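You operate a simulated robot arm through the tools that you are given. There is no shell and no other tool.

You are at the controls of a simulated robot arm. One attempt, no reset.

## Task
Coil 5 turns of wire on the green peg.
Fine: the blue peg goes from the coiler cup to the peg stand; reset the counter first, stop as soon as it shows the number; leave the coiled peg in the cup.

Only the result counts: the job must be done as asked and must still hold three seconds after the hand-in. Knocking over, shifting, dropping, spilling or breaking anything else fails it.

## Robot
A 7-joint arm with a two-finger gripper, fixed in place. Base frame: the origin is at the foot of the arm, x ahead of it, y to its left, z up. Units: m, rad, N and s.
With the tool pointing down near the work surface it reaches from about 0.1 to 0.54 m from the base axis. Its first joint turns from -2.496 to 2.496 rad. Payload 1.47 kg.
The tool frame sits at the grasp point between the pads (the TCP): z along the fingers, y along the line on which they close. The tips reach 0.016 m beyond it. Largest opening 0.087 m; the body of the gripper starts 0.055 m behind the TCP.
Orientation is that of the tool frame in the base frame, as a unit quaternion [x, y, z, w]. With the fingers straight down and closing along the base's y, the tool's x points along the base's -x, its y along +y and its z along -z.

## Interface
- The arm moves only by the tool play_rows. Its argument "motion" is a list of rows, each a list of 7 numbers: the shift along the base's x, y, z in m, then the turn, a rotation vector about the base's x, y, z in rad, then the closure, from 0 (fully open) to 1 (shut). In form: [[x, y, z, rx, ry, rz, hand], ...]. A call has 1 to 20 rows; each row shifts and turns the commanded pose from where the row before left it. Each row takes 0.2 s and may step no farther than 0.05 m and 0.15 rad from the row before; otherwise, or with a gripper value out of range, the whole call is refused. Where a pose cannot be reached the arm comes as near as it can. A force on the tool above 90 N (or 10 N above the force at the start of the call, whichever is more), or a blocked arm, ends the call early, and 0.2 s more pass. Each finger travels about 0.045 m/s and halts on what it meets, pressing with about 28 N; the grip force reading is that of the motor and also rises with nothing between the fingers. The clock runs only during rows and for 0.2 s after the last one: add rows that do not move to give the fingers time. It gives the time, the measured TCP pose, the force on the tool (base axes), the opening and the grip force at its end, in the units of the frame above (readings bear some noise), with the torque about the TCP (base axes, N m) and any sound that the robot's microphone picked up.
- Cameras (640 x 400 px; columns grow to the right, rows downward): "scene" is fixed at [0.0571, 0.6478, 1.5773]; the picture's right is [-0.44, -0.90, 0.00], its down [-0.67, 0.33, -0.67] and it looks along [0.60, -0.29, -0.74] (base axes); focal length 327 px, centre (320, 200). "wrist" rides on the gripper at [0.073, 0.012, -0.09] in the tool frame; the picture's right is [-0.16, 0.99, 0.00], its down [-0.72, -0.12, -0.68] and it looks along [-0.67, -0.11, 0.73] (tool axes); focal length 247 px, centre (320, 200). There is no depth. A picture from a camera that has moved, and an enlarged one, comes with that camera's place and axes in the base frame and with its lens. The place of the scene camera against the robot may be out by one fixed shift of up to 0.012 m in any direction.
- get_image(camera): a new picture of that camera. The clock stands still meanwhile.
- move_column(by): slides the trunk up (or, below 0, down) by that many m; the arm rides with it, the base frame stays. It gives what a move gives, with no picture.
- inspect(camera, box): a new picture of the part [left, top, right, bottom] of that camera's present view, enlarged. The clock stands still meanwhile.
- sign_off(): hands the job in; it is judged then, once.

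Nothing tells you positions but the pictures and the camera data. Unless the task says otherwise, let go and move clear before handing in.

The tools are called after ">>>" as a command line: name --pt "numbers of a row" for each row, then --argument value for the rest, lists and objects as JSON in quotes. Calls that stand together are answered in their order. play_rows: Moves the arm, as the interface text tells. Its arguments: {"type":"object","properties":{"motion":{"type":"array","items":{"type":"array","items":{"type":"number"}}}},"required":["motion"]} The other tools are called the same way: move_column (by) slides the trunk up or down; get_image (camera) takes a picture; inspect (camera, box) takes an enlarged picture of a part of a camera's view; sign_off () hands the job in.

At the start:

```text
clock: 0.0
position: [0.3141, 0.3709, 1.1681]
ee_rot: [0.001, 1.0, 0.0, 0.0]
force: [-0.8, -1.4, -0.3]
wrist_torque: [0.0, -0.02, 0.01]
width: 0.087
finger_force: 0.0
trunk travel left (down, up): [-0.894, 0.346]
```

scene: 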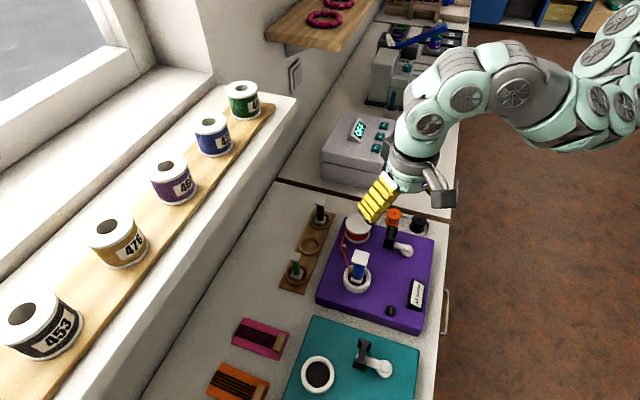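
wrist: 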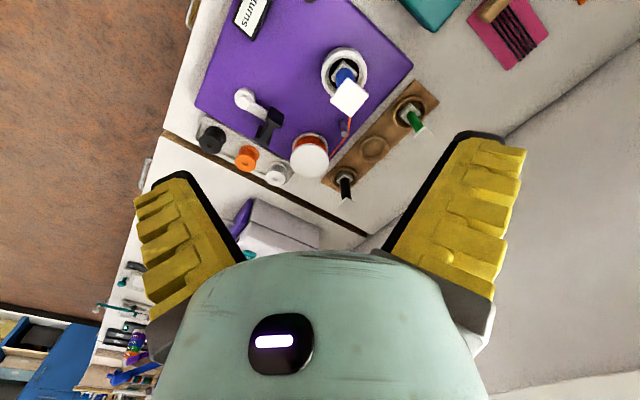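

I see a purple coiler base with a cup holding the blue peg, a crank, a counter and a small knob, and beside it a wooden peg stand with a green and a black peg and one free hole. I'll look closer before moving.

>>> inspect --camera "scene" --box '[260, 180, 460, 340]'

>>> inspect --camera "wrist" --box '[180, 0, 460, 210]'

>>> inspect --camera "scene" --box '[380, 260, 440, 330]'

>>> inspect --camera "scene" --box '[200, 300, 460, 400]'

```text
2.50 times, centred on (360, 260) of scene
camera zoom: at [0.0571, 0.6478, 1.5773], right [-0.44, -0.9, 0.0], down [-0.67, 0.33, -0.67], along [0.6, -0.29, -0.74], focal length 817 px, centre (220, 50)
```

zoom: 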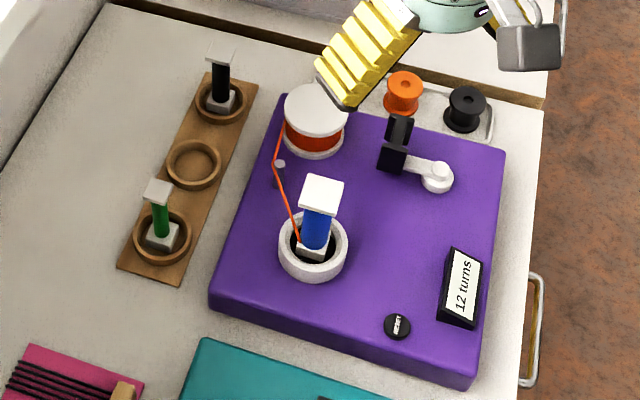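

```text
1.90 times, centred on (320, 105) of wrist
camera zoom: at [0.2402, 0.3829, 1.2578], right [0.16, 0.99, 0.0], down [0.72, -0.12, 0.68], along [0.67, -0.11, -0.73], focal length 470 px, centre (320, 381)
```

zoom: 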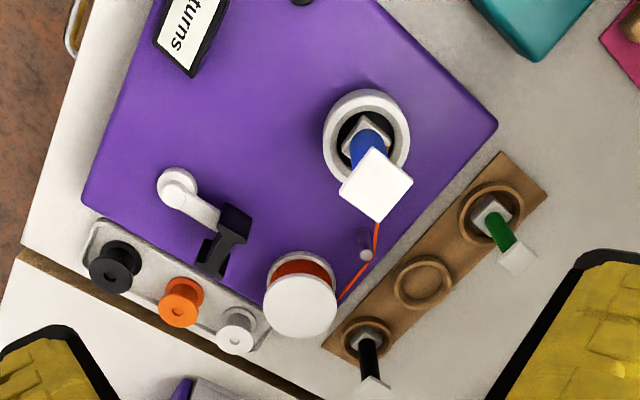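

```text
5.71 times, centred on (410, 295) of scene
camera zoom: at [0.0571, 0.6478, 1.5773], right [-0.44, -0.9, 0.0], down [-0.67, 0.33, -0.67], along [0.6, -0.29, -0.74], focal length 1867 px, centre (-194, -343)
```

zoom: 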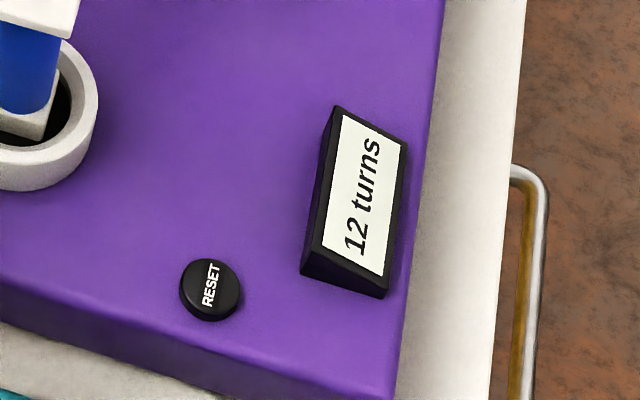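

```text
2.46 times, centred on (330, 350) of scene
camera zoom: at [0.0571, 0.6478, 1.5773], right [-0.44, -0.9, 0.0], down [-0.67, 0.33, -0.67], along [0.6, -0.29, -0.74], focal length 804 px, centre (295, -169)
```

zoom: 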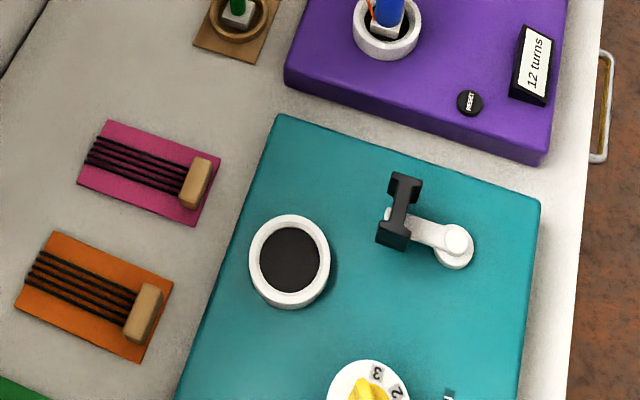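

The coiler cup with the blue peg is at about (0.36, 0.40), with the cap near z 0.945. The stand seems to be about 0.69 m from the base axis, which is beyond the stated tool-down reach. I'll test the reach high in free air.

>>> play_rows --pt "0.03 0.03 0 0 0 0 0" --pt "0.03 0.03 0 0 0 0 0" --pt "0.03 0.03 0 0 0 0 0" --pt "0 0 0 0 0 0 0" --pt "0 0 0 0 0 0 0"

>>> get_image --camera "scene"

>>> get_image --camera "wrist"

```text
clock: 1.2
position: [0.4059, 0.4623, 1.1701]
ee_rot: [0.001, 1.0, 0.0, -0.001]
force: [0.4, 0.2, -0.1]
wrist_torque: [0.01, 0.0, 0.02]
width: 0.0871
finger_force: 0.1
trunk travel left (down, up): [-0.894, 0.346]
```

```text
taken
```

scene: 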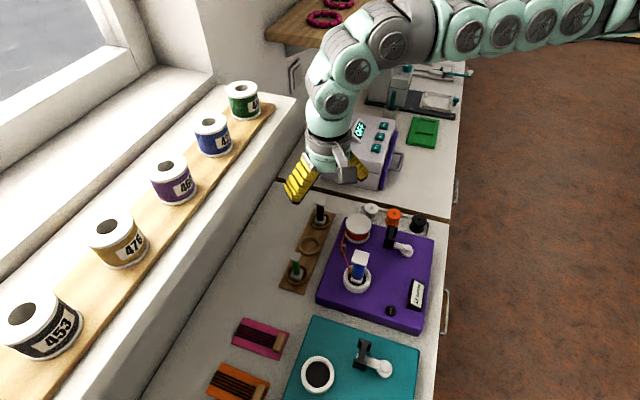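

```text
taken
camera wrist: at [0.3313, 0.4735, 1.2592], right [0.16, 0.99, 0.0], down [0.72, -0.12, 0.68], along [0.67, -0.11, -0.73], focal length 247 px, centre (320, 200)
```

wrist: 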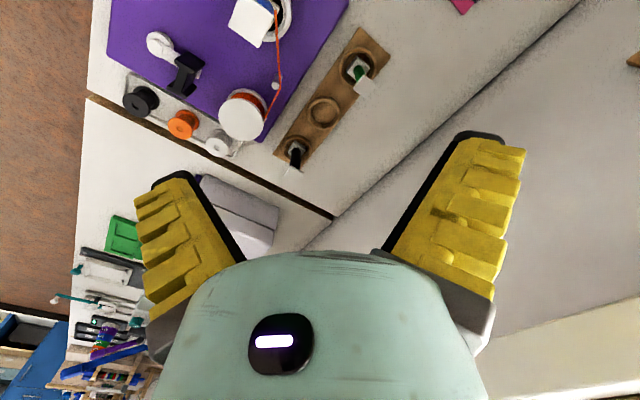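

The arm reached a radius of 0.615 m without trouble, so the trunk height sets the real limit. I'll line the gripper up with the counter (yaw about 0.70), go above the cup, and lower the trunk for a closer look.

>>> play_rows --pt "-0.01 -0.015 0 0 0 0.14 0" --pt "-0.01 -0.015 0 0 0 0.14 0" --pt "-0.01 -0.015 0 0 0 0.14 0" --pt "-0.01 -0.015 0 0 0 0.14 0" --pt "-0.002 -0.001 0 0 0 0.14 0" --pt "0 0 0 0 0 0 0"

>>> move_column --by -0.08

>>> get_image --camera "wrist"

>>> get_image --camera "scene"

```text
clock: 2.6
position: [0.3623, 0.4001, 1.1688]
ee_rot: [-0.342, 0.94, 0.0, 0.0]
force: [0.0, -0.7, -0.1]
wrist_torque: [-0.01, 0.05, 0.0]
width: 0.0871
finger_force: 0.1
trunk travel left (down, up): [-0.894, 0.346]
```

```text
clock: 3.8
position: [0.3632, 0.4004, 1.0877]
ee_rot: [-0.341, 0.94, -0.001, 0.0]
force: [0.9, 0.6, 0.8]
wrist_torque: [0.02, -0.01, 0.0]
width: 0.0868
finger_force: 0.0
trunk travel left (down, up): [-0.814, 0.426]
```

```text
taken
camera wrist: at [0.2985, 0.3624, 1.1773], right [-0.51, 0.86, 0.0], down [0.63, 0.38, 0.68], along [0.58, 0.35, -0.73], focal length 247 px, centre (320, 200)
```

wrist: 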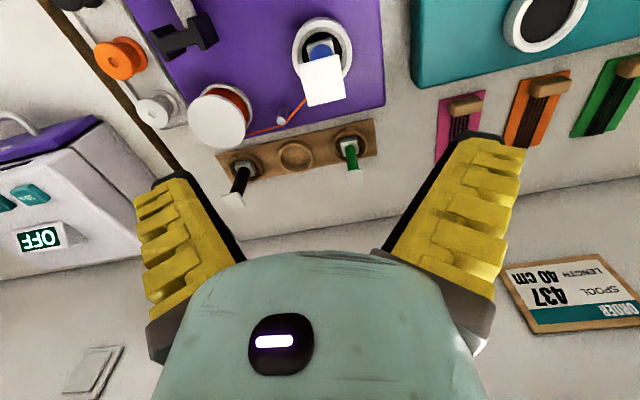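

```text
taken
```

scene: 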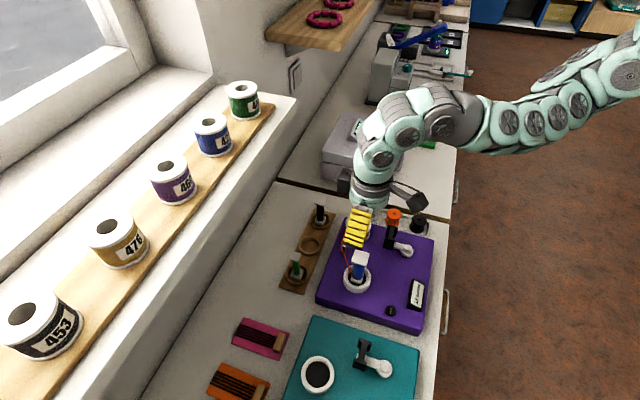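

The view is now roughly square to the counter. I'll zoom in on the pegs and stand to measure them.

>>> inspect --camera "wrist" --box '[200, 0, 400, 125]'

>>> inspect --camera "wrist" --box '[205, 110, 385, 222]'

>>> inspect --camera "scene" --box '[270, 195, 390, 300]'

```text
3.20 times, centred on (300, 62) of wrist
camera zoom: at [0.2985, 0.3624, 1.1773], right [-0.51, 0.86, 0.0], down [0.63, 0.38, 0.68], along [0.58, 0.35, -0.73], focal length 790 px, centre (384, 640)
```

zoom: 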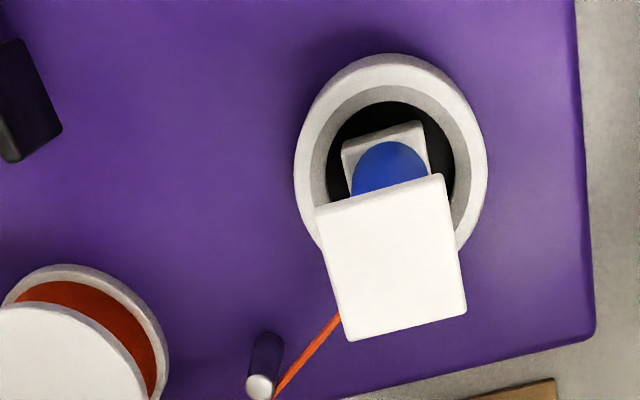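

```text
3.56 times, centred on (295, 166) of wrist
camera zoom: at [0.2985, 0.3624, 1.1773], right [-0.51, 0.86, 0.0], down [0.63, 0.38, 0.68], along [0.58, 0.35, -0.73], focal length 878 px, centre (409, 321)
```

zoom: 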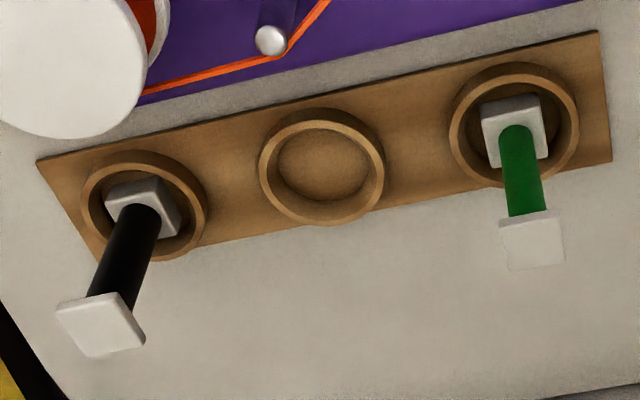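

```text
3.81 times, centred on (330, 248) of scene
camera zoom: at [0.0571, 0.6478, 1.5773], right [-0.44, -0.9, 0.0], down [-0.67, 0.33, -0.67], along [0.6, -0.29, -0.74], focal length 1244 px, centre (282, 19)
```

zoom: 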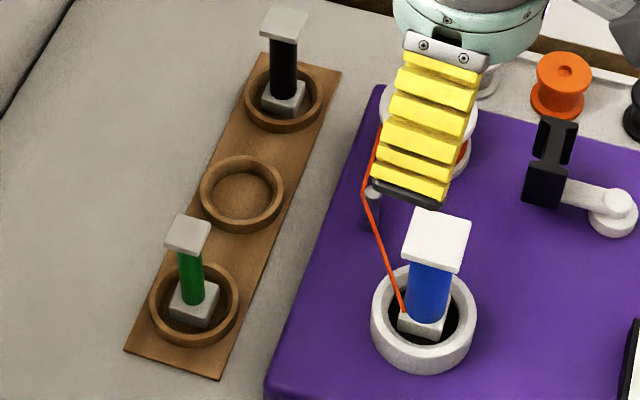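

The blue cap is at about (0.357, 0.400, 0.953) and the green cap at about (0.458, 0.514, 0.902). The empty stand hole is at about (0.525, 0.447), and the counter runs at 45°. I'll square up the yaw and come closer over the blue peg.

>>> play_rows --pt "-0.006 -0.001 -0.02 0 0 0.085 0" --pt "0 0 -0.025 0 0 0 0" --pt "0 0 -0.025 0 0 0 0" --pt "0 0 0 0 0 0 0"

>>> get_image --camera "wrist"

>>> inspect --camera "scene" --box '[270, 170, 450, 320]'

```text
clock: 4.8
position: [0.3566, 0.3979, 1.0169]
ee_rot: [-0.382, 0.924, 0.001, -0.001]
force: [-0.3, -0.1, -0.6]
wrist_torque: [0.04, -0.02, 0.03]
width: 0.0871
finger_force: 0.0
trunk travel left (down, up): [-0.814, 0.426]
```

```text
taken
camera wrist: at [0.2963, 0.3559, 1.1071], right [-0.59, 0.81, 0.0], down [0.6, 0.43, 0.68], along [0.55, 0.4, -0.73], focal length 247 px, centre (320, 200)
```

wrist: 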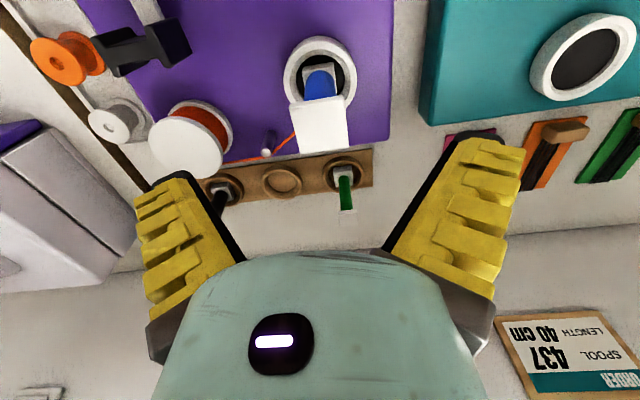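

```text
2.67 times, centred on (360, 245) of scene
camera zoom: at [0.0571, 0.6478, 1.5773], right [-0.44, -0.9, 0.0], down [-0.67, 0.33, -0.67], along [0.6, -0.29, -0.74], focal length 871 px, centre (213, 80)
```

zoom: 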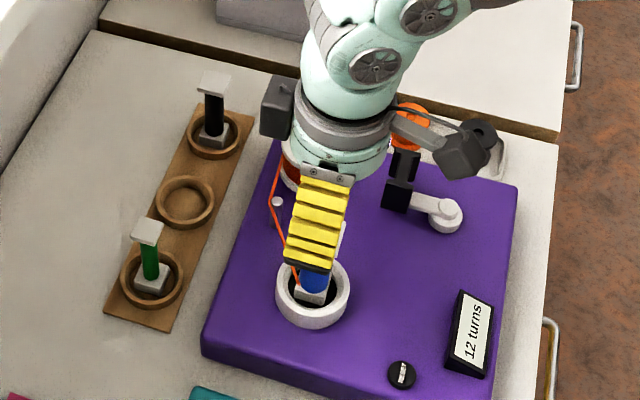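

The blue cap is centred almost under the tool at z ≈ 0.955. I'll zoom in to check its edge angle against the finger direction before gripping it.

>>> inspect --camera "wrist" --box '[270, 30, 370, 165]'

>>> inspect --camera "scene" --box '[330, 230, 380, 300]'

```text
2.96 times, centred on (320, 98) of wrist
camera zoom: at [0.2963, 0.3559, 1.1071], right [-0.59, 0.81, 0.0], down [0.6, 0.43, 0.68], along [0.55, 0.4, -0.73], focal length 732 px, centre (320, 504)
```

zoom: 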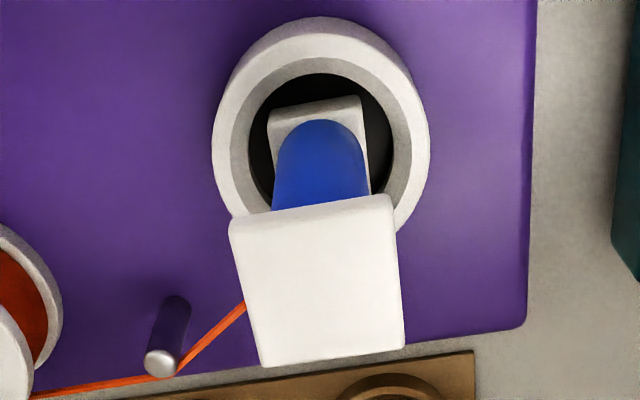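

```text
5.71 times, centred on (355, 265) of scene
camera zoom: at [0.0571, 0.6478, 1.5773], right [-0.44, -0.9, 0.0], down [-0.67, 0.33, -0.67], along [0.6, -0.29, -0.74], focal length 1867 px, centre (120, -171)
```

zoom: 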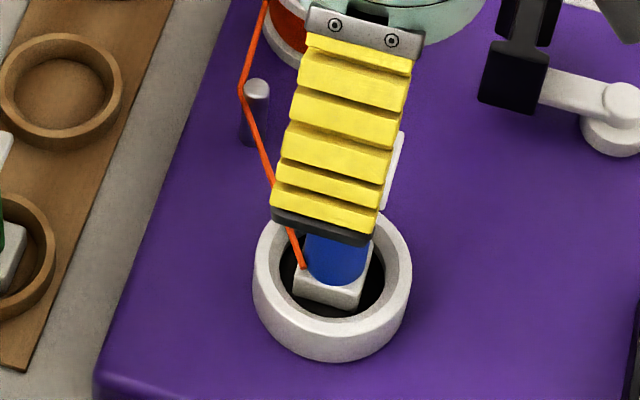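

The cap is square to the fingers within about a degree. I'll descend so the pads meet the cap edges and close.

>>> play_rows --pt "0.001 0.002 -0.02 0 0 0 0" --pt "0 0 -0.02 0 0 0 0" --pt "0 0 -0.02 0 0 0 0" --pt "0 0 -0.007 0 0 0 0" --pt "0 0 0 0 0 0 0" --pt "0 0 0 0 0 0 0.4" --pt "0 0 0 0 0 0 0.4" --pt "0 0 0 0 0 0 0.5"

>>> get_image --camera "wrist"

>>> inspect --camera "scene" --box '[310, 190, 410, 310]'

```text
clock: 6.6
position: [0.3566, 0.4011, 0.9504]
ee_rot: [-0.382, 0.924, 0.0, 0.0]
force: [1.3, -0.7, 0.1]
wrist_torque: [0.02, 0.01, -0.03]
width: 0.0492
finger_force: 4.1
trunk travel left (down, up): [-0.814, 0.426]
```

```text
taken
camera wrist: at [0.296, 0.3577, 1.0399], right [-0.58, 0.81, 0.0], down [0.6, 0.43, 0.68], along [0.55, 0.4, -0.73], focal length 247 px, centre (320, 200)
```

wrist: 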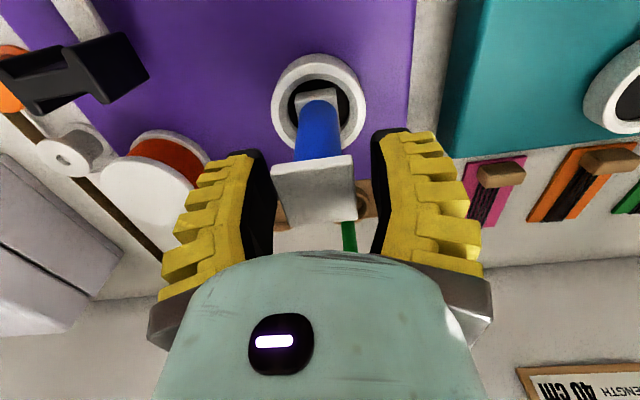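

```text
3.33 times, centred on (360, 250) of scene
camera zoom: at [0.0571, 0.6478, 1.5773], right [-0.44, -0.9, 0.0], down [-0.67, 0.33, -0.67], along [0.6, -0.29, -0.74], focal length 1089 px, centre (187, 33)
```

zoom: 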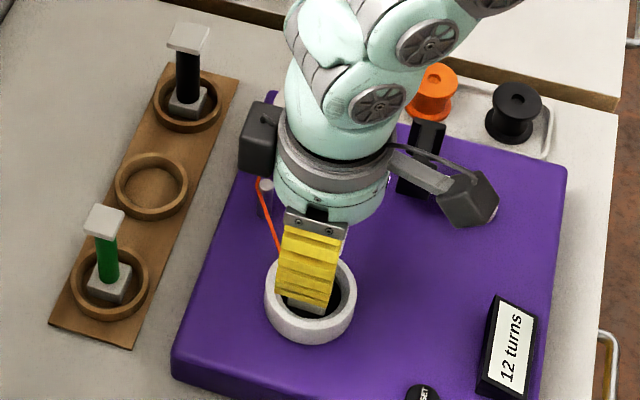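

The cap sits between the pads, slightly nearer the left finger. I'll zoom in to check the centring.

>>> inspect --camera "wrist" --box '[230, 110, 420, 260]'

```text
2.67 times, centred on (325, 185) of wrist
camera zoom: at [0.296, 0.3577, 1.0399], right [-0.58, 0.81, 0.0], down [0.6, 0.43, 0.68], along [0.55, 0.4, -0.73], focal length 659 px, centre (307, 240)
```

zoom: 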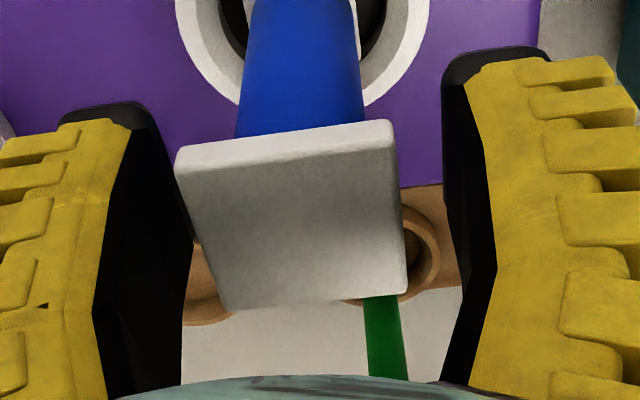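

The cap is within about 1 mm of the grasp point, so I'll close on it.

>>> play_rows --pt "0.002 0.001 0.0 0 0 0 0.5" --pt "0 0 0 0 0 0 0.7" --pt "0 0 0 0 0 0 0.8" --pt "0 0 0 0 0 0 0.9" --pt "0 0 0 0 0 0 0.9"

>>> inspect --camera "wrist" --box '[230, 20, 420, 260]'

```text
clock: 7.8
position: [0.359, 0.4021, 0.9522]
ee_rot: [-0.382, 0.924, -0.001, 0.0]
force: [0.1, 0.5, -0.2]
wrist_torque: [-0.02, 0.02, 0.02]
width: 0.0294
finger_force: 27.4
trunk travel left (down, up): [-0.814, 0.426]
```

```text
1.67 times, centred on (325, 140) of wrist
camera zoom: at [0.2981, 0.359, 1.0402], right [-0.58, 0.81, 0.0], down [0.6, 0.43, 0.68], along [0.55, 0.4, -0.73], focal length 412 px, centre (312, 300)
```

zoom: 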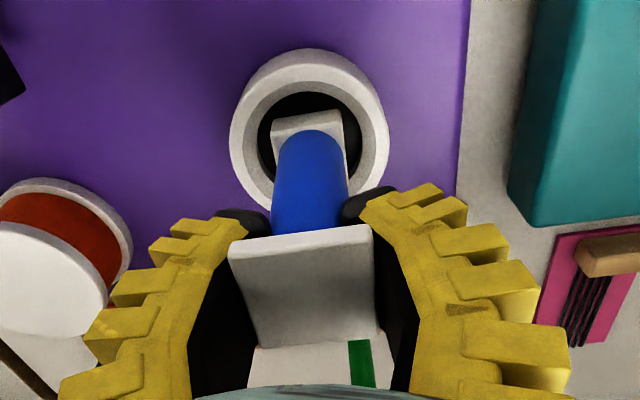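

The grip holds at 27 N. I'll lift straight up and check that the peg comes along.

>>> play_rows --pt "0 0 0.01 0 0 0 0.9" --pt "0 0 0.02 0 0 0 0.9" --pt "0 0 0.02 0 0 0 0.9" --pt "0 0 0.025 0 0 0 0.9" --pt "0 0 0.025 0 0 0 0.9" --pt "0 0 0.01 0 0 0 0.9" --pt "0 0 0.0 0 0 0 0.9"

>>> get_image --camera "wrist"

>>> inspect --camera "scene" --box '[270, 150, 430, 310]'

```text
clock: 9.4
position: [0.3585, 0.4015, 1.0605]
ee_rot: [-0.381, 0.924, 0.0, -0.001]
force: [-0.4, 0.3, -1.0]
wrist_torque: [0.01, 0.0, 0.01]
width: 0.0294
finger_force: 27.8
trunk travel left (down, up): [-0.814, 0.426]
```

```text
taken
camera wrist: at [0.2979, 0.3593, 1.1499], right [-0.58, 0.81, 0.0], down [0.59, 0.43, 0.68], along [0.55, 0.4, -0.73], focal length 247 px, centre (320, 200)
```

wrist: 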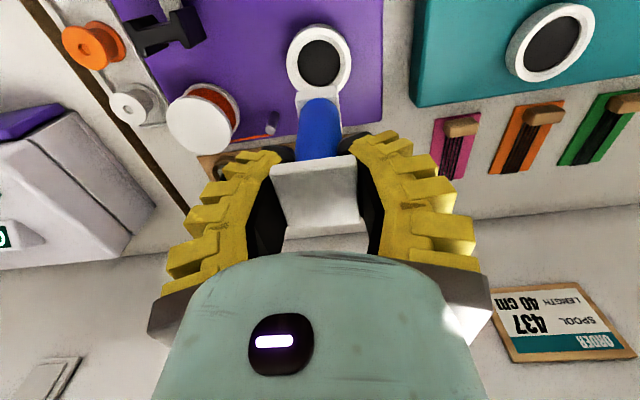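

```text
2.50 times, centred on (350, 230) of scene
camera zoom: at [0.0571, 0.6478, 1.5773], right [-0.44, -0.9, 0.0], down [-0.67, 0.33, -0.67], along [0.6, -0.29, -0.74], focal length 817 px, centre (245, 125)
```

zoom: 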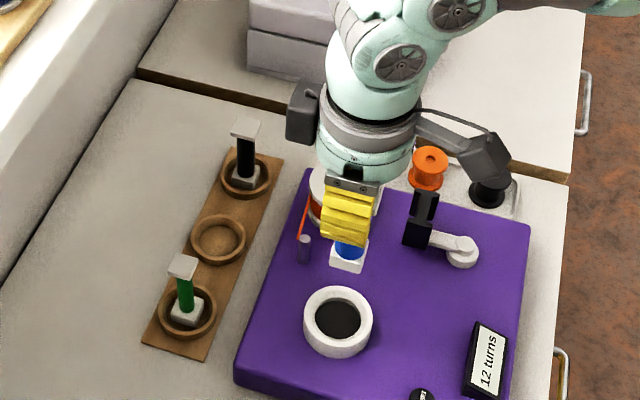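

The blue peg is up and hanging straight, with the cup empty and centred near (0.355, 0.400). Next I carry the peg toward the free stand hole.

>>> play_rows --pt "0.03 0.008 0 0 0 0 0.9" --pt "0.035 0.01 0 0 0 0 0.9" --pt "0.035 0.01 0 0 0 0 0.9" --pt "0.03 0.008 0 0 0 0 0.9" --pt "0 0 0 0 0 0 0.9" --pt "0 0 0 0 0 0 0.9"

>>> get_image --camera "wrist"

>>> inspect --camera "scene" --box '[250, 150, 410, 310]'

```text
clock: 10.8
position: [0.4824, 0.4302, 1.0638]
ee_rot: [-0.382, 0.924, 0.001, 0.0]
force: [-0.3, 0.7, -0.5]
wrist_torque: [-0.02, -0.01, -0.03]
width: 0.03
finger_force: 28.4
out of reach, approached as far as the arm can: row 4
trunk travel left (down, up): [-0.814, 0.426]
```

```text
taken
camera wrist: at [0.4229, 0.3873, 1.1523], right [-0.58, 0.81, 0.0], down [0.6, 0.43, 0.68], along [0.55, 0.4, -0.73], focal length 247 px, centre (320, 200)
```

wrist: 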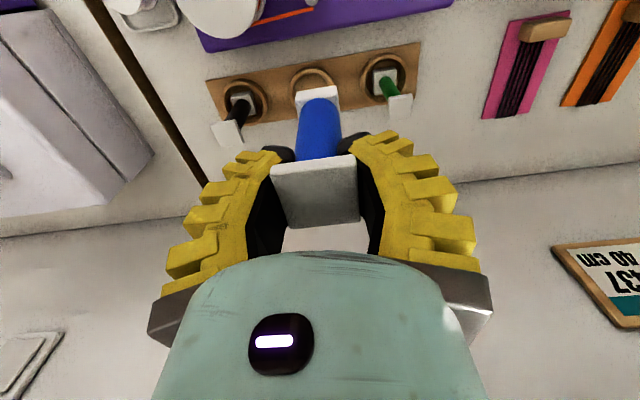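

```text
2.50 times, centred on (330, 230) of scene
camera zoom: at [0.0571, 0.6478, 1.5773], right [-0.44, -0.9, 0.0], down [-0.67, 0.33, -0.67], along [0.6, -0.29, -0.74], focal length 817 px, centre (295, 125)
```

zoom: 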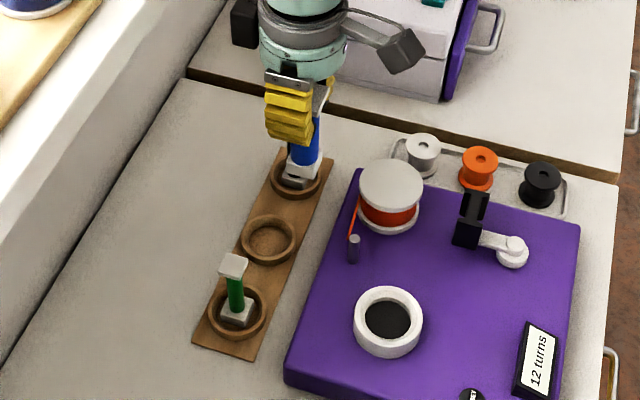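

The arm ran out of reach at a radius of 0.646 m with the trunk at this height. I'll raise the arm and lower the trunk by the same amount to gain reach.

>>> play_rows --pt "0 0 0.04 0 0 0 0.9" --pt "0 0 0.04 0 0 0 0.9" --pt "0 0 0.04 0 0 0 0.9" --pt "0 0 0.04 0 0 0 0.9" --pt "0 0 0.04 0 0 0 0.9" --pt "0 0 0 0 0 0 0.9"

>>> move_column --by -0.2

>>> play_rows --pt "0.02 0.008 0 0 0 0 0.9" --pt "0.02 0.008 0 0 0 0 0.9" --pt "0 0 0 0 0 0 0.9" --pt "0 0 0 0 0 0 0.9"

>>> get_image --camera "wrist"

>>> get_image --camera "scene"

```text
clock: 12.2
position: [0.4846, 0.431, 1.2628]
ee_rot: [-0.381, 0.924, -0.001, 0.0]
force: [-1.5, 0.1, -0.9]
wrist_torque: [-0.02, 0.03, 0.0]
width: 0.03
finger_force: 27.6
trunk travel left (down, up): [-0.814, 0.426]
```

```text
clock: 14.3
position: [0.4858, 0.431, 1.0635]
ee_rot: [-0.381, 0.925, 0.001, 0.001]
force: [0.2, -0.2, -1.1]
wrist_torque: [-0.01, -0.01, 0.0]
width: 0.0296
finger_force: 27.3
trunk travel left (down, up): [-0.614, 0.626]
```

```text
clock: 15.3
position: [0.4957, 0.4363, 1.0629]
ee_rot: [-0.383, 0.924, 0.0, 0.0]
force: [0.8, 0.3, -0.8]
wrist_torque: [0.03, 0.0, -0.02]
width: 0.0294
finger_force: 28.2
out of reach, approached as far as the arm can: row 1, 2
trunk travel left (down, up): [-0.614, 0.626]
```

```text
taken
camera wrist: at [0.4344, 0.393, 1.1518], right [-0.58, 0.81, 0.0], down [0.6, 0.43, 0.68], along [0.55, 0.4, -0.73], focal length 247 px, centre (320, 200)
```

wrist: 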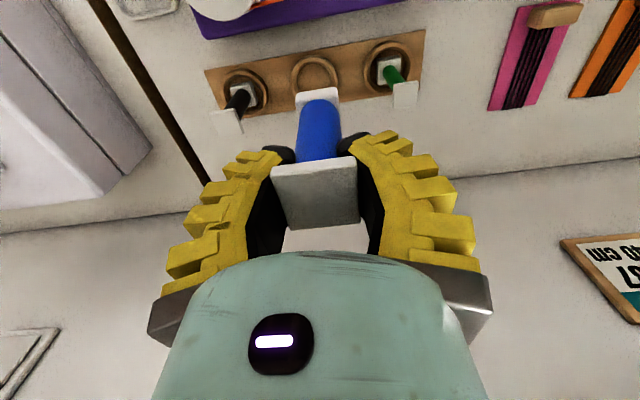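

```text
taken
```

scene: 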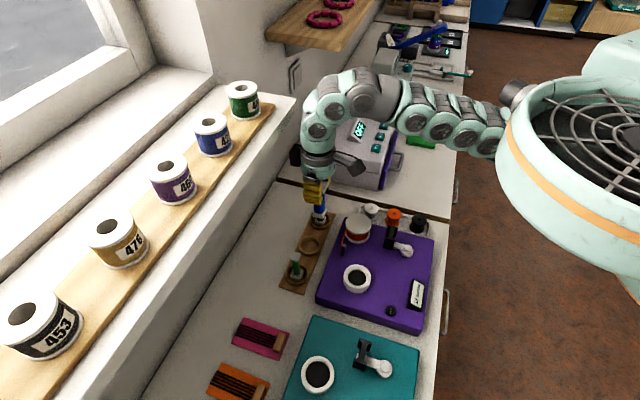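

With the tool straight down the reach tops out at about 0.66 m, and the stand holes are at about 0.69 m. A hand tilted about 17° about the closing axis would reach, and the peg could still hang vertical. So I'll take the blue peg back to the cup, set it down, and regrasp with a tilted hand.

>>> play_rows --pt "-0.03 -0.008 0 0 0 0 0.9" --pt "-0.03 -0.008 0 0 0 0 0.9" --pt "-0.03 -0.007 0 0 0 0 0.9" --pt "-0.03 -0.007 0 0 0 0 0.9" --pt "-0.017 -0.005 0 0 0 0 0.9" --pt "0 0 0 0 0 0 0.9" --pt "0 0 0 0 0 0 0.9"

>>> get_image --camera "wrist"

>>> inspect --camera "scene" --box '[300, 190, 420, 310]'

```text
clock: 16.9
position: [0.3597, 0.4107, 1.065]
ee_rot: [-0.381, 0.925, 0.0, -0.001]
force: [1.0, 0.3, -1.2]
wrist_torque: [0.03, -0.01, 0.0]
width: 0.0288
finger_force: 28.0
out of reach, approached as far as the arm can: row 5
trunk travel left (down, up): [-0.614, 0.626]
```

```text
taken
camera wrist: at [0.2997, 0.3681, 1.1541], right [-0.58, 0.81, 0.0], down [0.6, 0.43, 0.68], along [0.55, 0.4, -0.73], focal length 247 px, centre (320, 200)
```

wrist: 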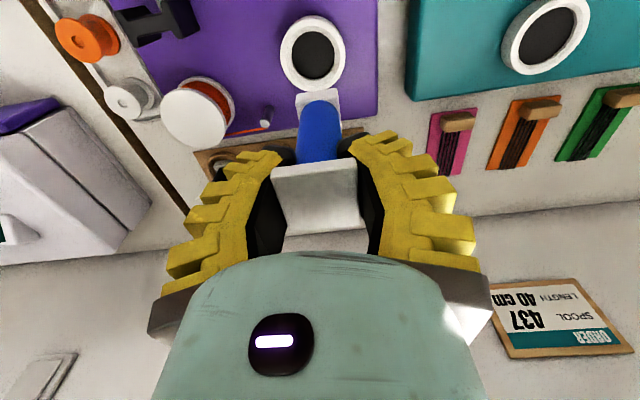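

```text
3.33 times, centred on (360, 250) of scene
camera zoom: at [0.0571, 0.6478, 1.5773], right [-0.44, -0.9, 0.0], down [-0.67, 0.33, -0.67], along [0.6, -0.29, -0.74], focal length 1089 px, centre (187, 33)
```

zoom: 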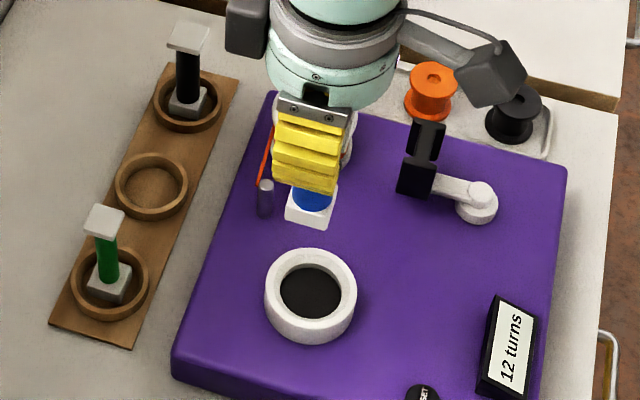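

The inward move hit a limit at this relative height. I'll lower the arm a little, which should free it, and correct the position over the cup.

>>> play_rows --pt "0 -0.0 -0.02 0 0 0 0.9" --pt "0 0 -0.02 0 0 0 0.9" --pt "-0.001 -0.008 0 0 0 0 0.9" --pt "0 0 0 0 0 0 0.9"

>>> get_image --camera "wrist"

```text
clock: 17.9
position: [0.3624, 0.4087, 1.0665]
ee_rot: [-0.382, 0.924, 0.0, -0.001]
force: [-0.6, 0.0, -0.4]
wrist_torque: [0.0, 0.02, 0.01]
width: 0.0288
finger_force: 28.4
out of reach, approached as far as the arm can: row 1, 2, 3
trunk travel left (down, up): [-0.614, 0.626]
```

```text
taken
camera wrist: at [0.3013, 0.367, 1.1565], right [-0.58, 0.81, 0.0], down [0.6, 0.43, 0.68], along [0.55, 0.4, -0.73], focal length 247 px, centre (320, 200)
```

wrist: 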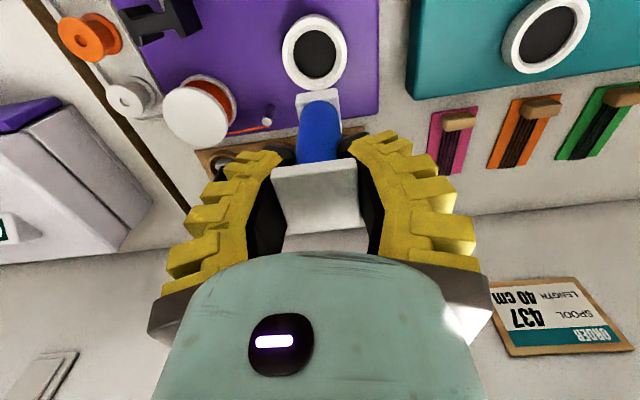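

The arm is stuck against a joint limit in this configuration. I'll retrace the way it came: move out, trunk up, arm down, then back in.

>>> play_rows --pt "0.03 0.006 0 0 0 0 0.9" --pt "0.03 0.006 0 0 0 0 0.9" --pt "0.03 0.006 0 0 0 0 0.9" --pt "0.02 0.004 0 0 0 0 0.9" --pt "0 0 0 0 0 0 0.9"

>>> move_column --by 0.2

>>> play_rows --pt "0 0 -0.04 0 0 0 0.9" --pt "0 0 -0.04 0 0 0 0.9" --pt "0 0 -0.04 0 0 0 0.9" --pt "0 0 -0.04 0 0 0 0.9" --pt "0 0 -0.03 0 0 0 0.9" --pt "0 0 0 0 0 0 0.9"

```text
clock: 19.1
position: [0.4722, 0.4301, 1.0686]
ee_rot: [-0.382, 0.924, 0.0, 0.0]
force: [-0.4, -0.1, -0.8]
wrist_torque: [-0.03, 0.0, -0.01]
width: 0.0287
finger_force: 28.6
trunk travel left (down, up): [-0.614, 0.626]
```

```text
clock: 21.3
position: [0.4707, 0.4293, 1.2682]
ee_rot: [-0.382, 0.924, 0.0, 0.0]
force: [0.2, -0.4, -1.2]
wrist_torque: [-0.02, 0.0, -0.03]
width: 0.0283
finger_force: 27.9
trunk travel left (down, up): [-0.814, 0.426]
```

```text
clock: 22.7
position: [0.4717, 0.4303, 1.0767]
ee_rot: [-0.381, 0.924, 0.0, 0.0]
force: [0.6, 0.4, -0.4]
wrist_torque: [-0.02, 0.01, 0.0]
width: 0.028
finger_force: 28.0
trunk travel left (down, up): [-0.814, 0.426]
```

The arm responds again. I'll bring the peg back over the cup and check how it sits in the grip.

>>> play_rows --pt "-0.03 -0.008 0 0 0 0 0.9" --pt "-0.03 -0.008 0 0 0 0 0.9" --pt "-0.03 -0.007 0 0 0 0 0.9" --pt "-0.023 -0.006 0 0 0 0 0.9" --pt "0 0 -0.02 0 0 0 0.9" --pt "0 0 -0.02 0 0 0 0.9" --pt "0 0 0 0 0 0 0.9"

>>> get_image --camera "wrist"

>>> inspect --camera "scene" --box '[300, 190, 420, 310]'

```text
clock: 24.3
position: [0.3573, 0.4015, 1.0373]
ee_rot: [-0.382, 0.924, 0.0, 0.001]
force: [0.3, 0.6, -0.3]
wrist_torque: [-0.01, -0.03, 0.01]
width: 0.0284
finger_force: 28.2
trunk travel left (down, up): [-0.814, 0.426]
```

```text
taken
camera wrist: at [0.2961, 0.3589, 1.1265], right [-0.58, 0.81, 0.0], down [0.59, 0.43, 0.68], along [0.55, 0.4, -0.73], focal length 247 px, centre (320, 200)
```

wrist: 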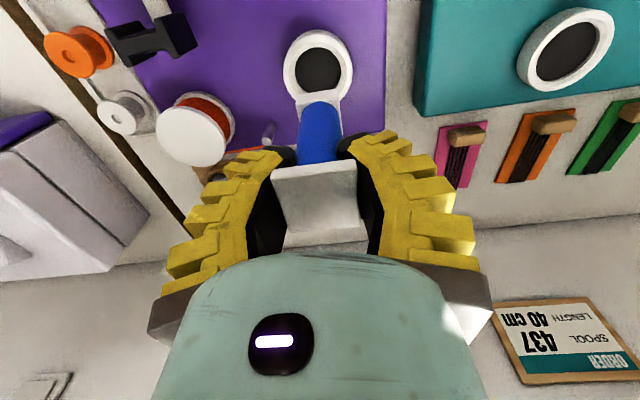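

```text
3.33 times, centred on (360, 250) of scene
camera zoom: at [0.0571, 0.6478, 1.5773], right [-0.44, -0.9, 0.0], down [-0.67, 0.33, -0.67], along [0.6, -0.29, -0.74], focal length 1089 px, centre (187, 33)
```

zoom: 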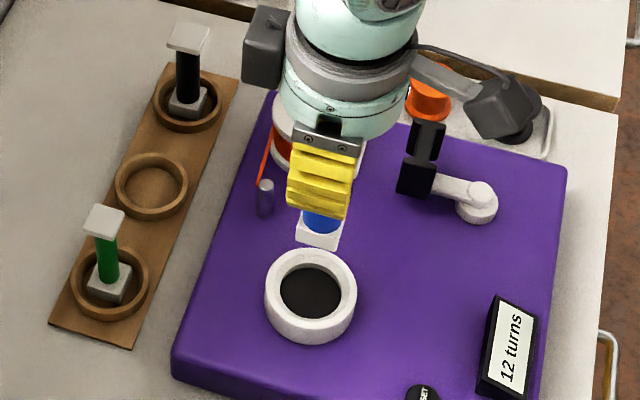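

The peg is straight above the cup. I'll lower it gently to the height where it was picked up.

>>> play_rows --pt "0 0 -0.025 0 0 0 0.9" --pt "0 0 -0.025 0 0 0 0.9" --pt "0 0 -0.02 0 0 0 0.9" --pt "0 0 -0.008 0 0 0 0.9" --pt "0 0 -0.004 0 0 0 0.9" --pt "0 0 0 0 0 0 0.9"

>>> inspect --camera "wrist" --box '[230, 20, 420, 260]'

>>> inspect --camera "scene" --box '[300, 190, 420, 310]'

```text
clock: 25.7
position: [0.358, 0.4007, 0.9543]
ee_rot: [-0.382, 0.924, 0.0, 0.0]
force: [-0.7, 0.2, -1.8]
wrist_torque: [-0.03, 0.02, 0.0]
width: 0.028
finger_force: 28.1
trunk travel left (down, up): [-0.814, 0.426]
```

```text
1.67 times, centred on (325, 140) of wrist
camera zoom: at [0.2969, 0.3583, 1.044], right [-0.58, 0.81, 0.0], down [0.59, 0.43, 0.68], along [0.55, 0.4, -0.73], focal length 412 px, centre (312, 300)
```

zoom: 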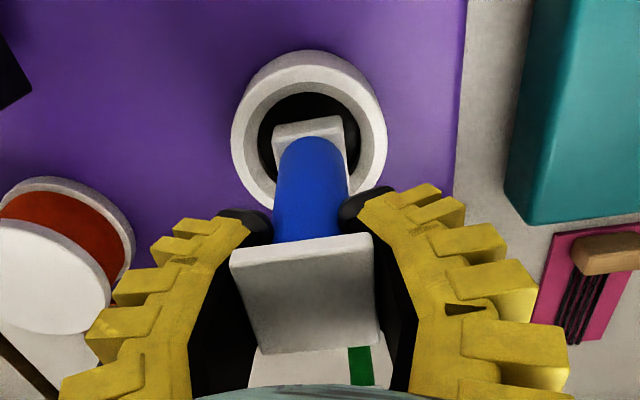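

```text
3.33 times, centred on (360, 250) of scene
camera zoom: at [0.0571, 0.6478, 1.5773], right [-0.44, -0.9, 0.0], down [-0.67, 0.33, -0.67], along [0.6, -0.29, -0.74], focal length 1089 px, centre (187, 33)
```

zoom: 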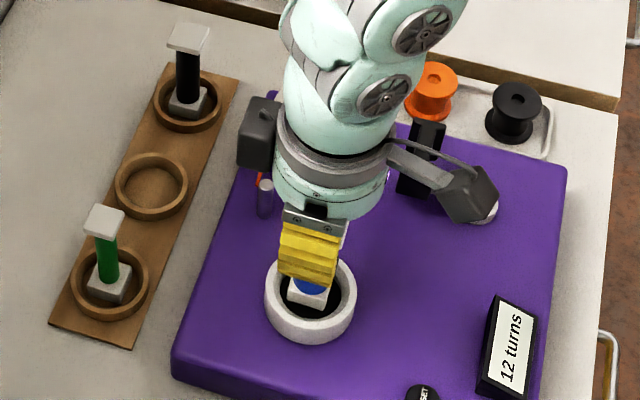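

The peg is in the cup and nearly touching. I'll step down in small moves until I feel contact.

>>> play_rows --pt "0 0 -0.0015 0 0 0 0.9" --pt "0 0 0 0 0 0 0.9"

>>> play_rows --pt "0 0 -0.0015 0 0 0 0.9" --pt "0 0 0 0 0 0 0.9"

```text
clock: 26.3
position: [0.3585, 0.4004, 0.9534]
ee_rot: [-0.381, 0.924, -0.001, 0.0]
force: [0.3, 0.0, -0.2]
wrist_torque: [0.0, 0.0, 0.0]
width: 0.0278
finger_force: 28.5
trunk travel left (down, up): [-0.814, 0.426]
```

```text
clock: 26.9
position: [0.3571, 0.4011, 0.9527]
ee_rot: [-0.381, 0.924, 0.001, 0.0]
force: [0.2, 1.1, -0.3]
wrist_torque: [0.0, -0.04, 0.02]
width: 0.0281
finger_force: 28.3
trunk travel left (down, up): [-0.814, 0.426]
```

No contact force yet, so I'll keep stepping down.

>>> play_rows --pt "0 0 -0.0015 0 0 0 0.9" --pt "0 0 0 0 0 0 0.9"

>>> play_rows --pt "0 0 -0.0015 0 0 0 0.9" --pt "0 0 0 0 0 0 0.9"

```text
clock: 27.5
position: [0.3587, 0.4014, 0.9518]
ee_rot: [-0.382, 0.924, 0.0, 0.0]
force: [-0.3, 0.4, -1.0]
wrist_torque: [0.01, -0.01, -0.01]
width: 0.0278
finger_force: 27.7
trunk travel left (down, up): [-0.814, 0.426]
```

```text
clock: 28.1
position: [0.3577, 0.4014, 0.9506]
ee_rot: [-0.383, 0.924, 0.0, 0.0]
force: [-0.6, 1.0, -0.5]
wrist_torque: [-0.03, 0.01, 0.0]
width: 0.0276
finger_force: 28.0
trunk travel left (down, up): [-0.814, 0.426]
```

Still free. A few more steps.

>>> play_rows --pt "0 0 -0.0015 0 0 0 0.9" --pt "0 0 0 0 0 0 0.9"

>>> play_rows --pt "0 0 -0.0015 0 0 0 0.9" --pt "0 0 0 0 0 0 0.9"

>>> inspect --camera "wrist" --box '[230, 20, 420, 260]'

```text
clock: 28.7
position: [0.3594, 0.4018, 0.9484]
ee_rot: [-0.382, 0.924, 0.0, 0.0]
force: [0.4, 1.0, -0.2]
wrist_torque: [0.02, 0.02, 0.03]
width: 0.028
finger_force: 28.1
trunk travel left (down, up): [-0.814, 0.426]
```

```text
clock: 29.3
position: [0.3584, 0.3997, 0.9466]
ee_rot: [-0.382, 0.924, 0.0, 0.0]
force: [-0.8, 0.0, -1.3]
wrist_torque: [-0.02, 0.03, 0.01]
width: 0.028
finger_force: 28.1
trunk travel left (down, up): [-0.814, 0.426]
```

```text
1.67 times, centred on (325, 140) of wrist
camera zoom: at [0.298, 0.3577, 1.0355], right [-0.58, 0.81, 0.0], down [0.59, 0.43, 0.68], along [0.55, 0.4, -0.73], focal length 412 px, centre (312, 300)
```

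zoom: 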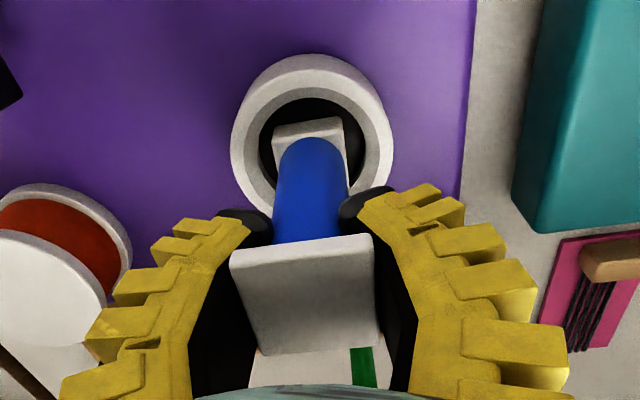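

The cap has crept up about 2 mm in the pads, so contact will come slightly lower. I'll continue down.

>>> play_rows --pt "0 0 -0.0015 0 0 0 0.9" --pt "0 0 0 0 0 0 0.9"

>>> play_rows --pt "0 0 -0.0015 0 0 0 0.9" --pt "0 0 0 0 0 0 0.9"

>>> inspect --camera "wrist" --box '[230, 20, 420, 260]'

```text
clock: 29.9
position: [0.3591, 0.4013, 0.9456]
ee_rot: [-0.382, 0.924, 0.0, 0.0]
force: [0.0, -0.2, 0.3]
wrist_torque: [-0.05, 0.01, 0.0]
width: 0.0275
finger_force: 28.5
trunk travel left (down, up): [-0.814, 0.426]
```

```text
clock: 30.5
position: [0.3589, 0.4015, 0.946]
ee_rot: [-0.382, 0.924, 0.001, 0.0]
force: [-1.4, -2.8, 12.7]
wrist_torque: [-0.36, 0.28, 0.0]
width: 0.0278
finger_force: 27.8
trunk travel left (down, up): [-0.814, 0.426]
```

```text
1.67 times, centred on (325, 140) of wrist
camera zoom: at [0.2982, 0.3587, 1.034], right [-0.58, 0.81, 0.0], down [0.59, 0.43, 0.68], along [0.55, 0.4, -0.73], focal length 412 px, centre (312, 300)
```

zoom: 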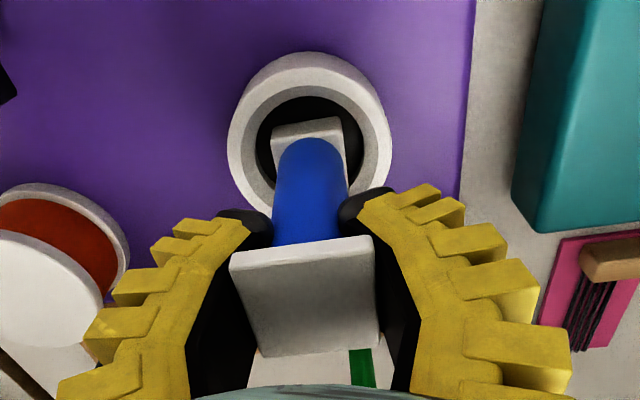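

Contact is clear at 12.7 N, so the peg is seated. I'll release it, tilt the hand 0.3 rad outward about the closing axis, raise, and test the reach to the stand with the hand empty.

>>> play_rows --pt "0 0 0.002 0 0 0 0.9" --pt "0 0 0 0 0 0 0.4" --pt "0 0 0 0 0 0 0" --pt "0 0 0 0 0 0 0" --pt "0 0 0 0 0 0 0" --pt "0 0 0 0 0 0 0"

>>> get_image --camera "wrist"

```text
clock: 31.9
position: [0.3586, 0.3992, 0.9454]
ee_rot: [-0.381, 0.924, 0.0, 0.0]
force: [0.1, 0.6, 0.0]
wrist_torque: [0.01, 0.0, 0.0]
width: 0.0873
finger_force: 0.0
trunk travel left (down, up): [-0.814, 0.426]
```

```text
taken
camera wrist: at [0.2977, 0.3582, 1.0354], right [-0.58, 0.81, 0.0], down [0.59, 0.43, 0.68], along [0.55, 0.4, -0.73], focal length 247 px, centre (320, 200)
```

wrist: 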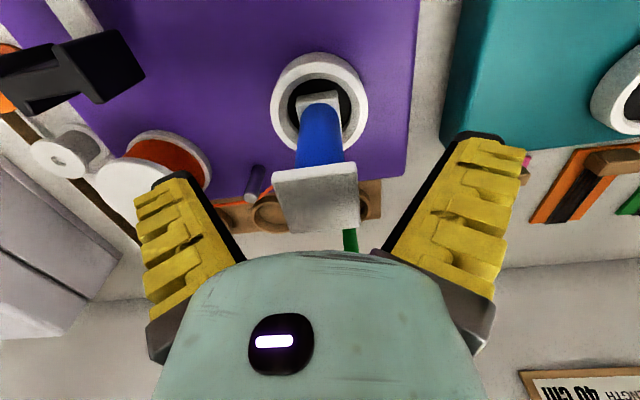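

Blue stands upright in the cup. I'll rise clear, tilt, and test the reach.

>>> play_rows --pt "0 0 0.04 0 0 0 0" --pt "0 0 0.04 0 0 0 0" --pt "0 0 0.04 0 0 0 0" --pt "0 0 0 0.106 -0.106 0 0" --pt "0 0 0 0.106 -0.106 0 0" --pt "0 0 0 0 0 0 0" --pt "0.03 0.02 0 0 0 0 0" --pt "0.03 0.02 0 0 0 0 0" --pt "0.03 0.02 0 0 0 0 0" --pt "0.03 0.01 0 0 0 0 0" --pt "0 0 0 0 0 0 0"

>>> get_image --camera "wrist"

>>> get_image --camera "scene"

```text
clock: 34.3
position: [0.4809, 0.4846, 1.0495]
ee_rot: [-0.378, 0.914, 0.056, 0.139]
force: [0.2, -0.1, 0.0]
wrist_torque: [0.02, 0.01, 0.02]
width: 0.087
finger_force: 0.1
out of reach, approached as far as the arm can: row 4, 5, 10
trunk travel left (down, up): [-0.814, 0.426]
```

```text
taken
camera wrist: at [0.4034, 0.4255, 1.1121], right [-0.59, 0.81, 0.05], down [0.43, 0.26, 0.86], along [0.68, 0.53, -0.5], focal length 247 px, centre (320, 200)
```

wrist: 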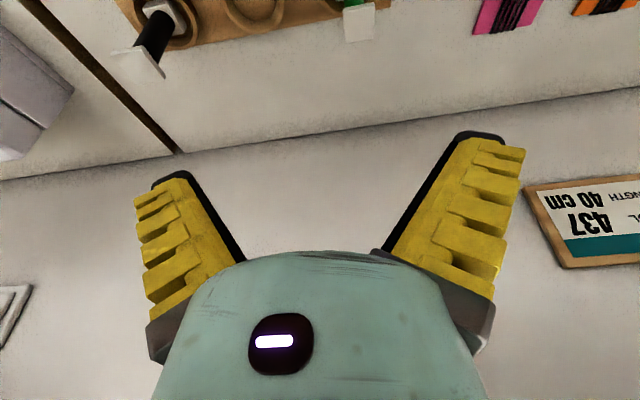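

```text
taken
```

scene: 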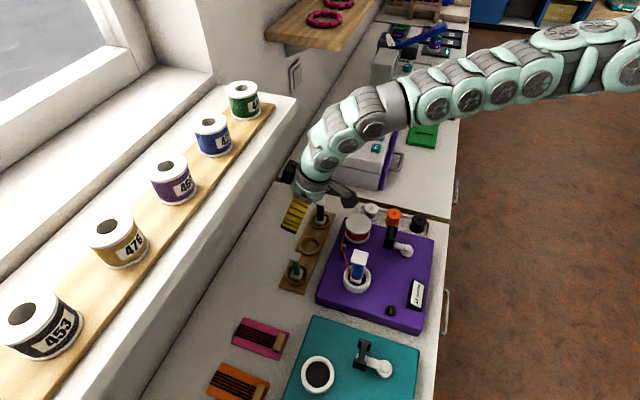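

With a 0.3 rad tilt the hand reached a radius of 0.683 m even at this trunk height. I'll come in a little, lower the trunk and raise the arm to match, then see if the tilted pose over the cup is reachable.

>>> play_rows --pt "-0.03 -0.03 0.01 0 0 0 0" --pt "-0.02 -0.02 0.03 0 0 0 0" --pt "0 0 0.04 0 0 0 0" --pt "0 0 0.04 0 0 0 0" --pt "0 0 0.04 0 0 0 0" --pt "0 0 0.0 0 0 0 0"

>>> move_column --by -0.15

>>> play_rows --pt "-0.02 -0.01 0 0 0 0 0" --pt "-0.02 -0.01 0 0 0 0 0" --pt "-0.02 -0.01 0 0 0 0 0" --pt "-0.012 -0.005 0 0 0 0 0" --pt "0 0 0 0 0 0 0"

>>> get_image --camera "wrist"

>>> get_image --camera "scene"

```text
clock: 35.7
position: [0.4368, 0.464, 1.204]
ee_rot: [-0.377, 0.914, 0.057, 0.137]
force: [-0.2, 0.5, -0.8]
wrist_torque: [-0.02, 0.01, 0.01]
width: 0.0871
finger_force: 0.1
out of reach, approached as far as the arm can: row 3, 4
trunk travel left (down, up): [-0.814, 0.426]
```

```text
clock: 37.5
position: [0.4378, 0.4627, 1.0536]
ee_rot: [-0.377, 0.914, 0.057, 0.138]
force: [0.5, -0.4, -0.2]
wrist_torque: [-0.03, 0.03, -0.03]
width: 0.0868
finger_force: 0.1
trunk travel left (down, up): [-0.664, 0.576]
```

```text
clock: 38.7
position: [0.3787, 0.4784, 1.0551]
ee_rot: [-0.377, 0.914, 0.056, 0.136]
force: [1.1, 0.3, -1.4]
wrist_torque: [-0.01, -0.03, -0.04]
width: 0.087
finger_force: 0.0
out of reach, approached as far as the arm can: row 1, 2, 3, 4
trunk travel left (down, up): [-0.664, 0.576]
```

```text
taken
camera wrist: at [0.3028, 0.4202, 1.1182], right [-0.59, 0.81, 0.05], down [0.43, 0.27, 0.86], along [0.68, 0.53, -0.5], focal length 247 px, centre (320, 200)
```

wrist: 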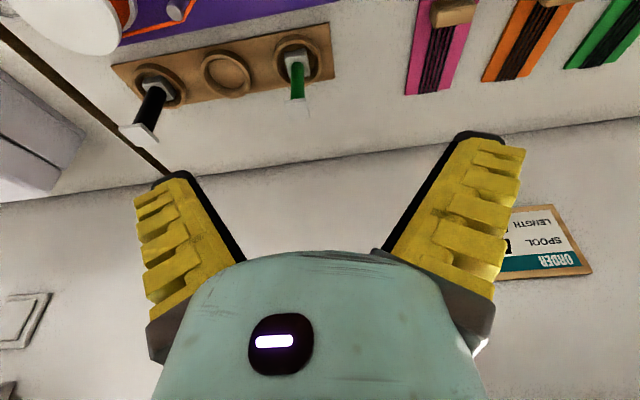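

```text
taken
```

scene: 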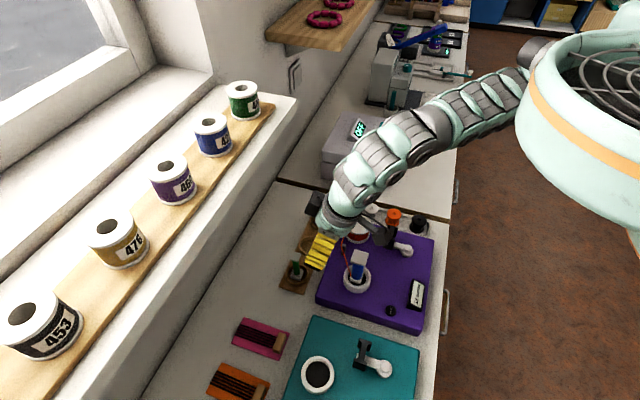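

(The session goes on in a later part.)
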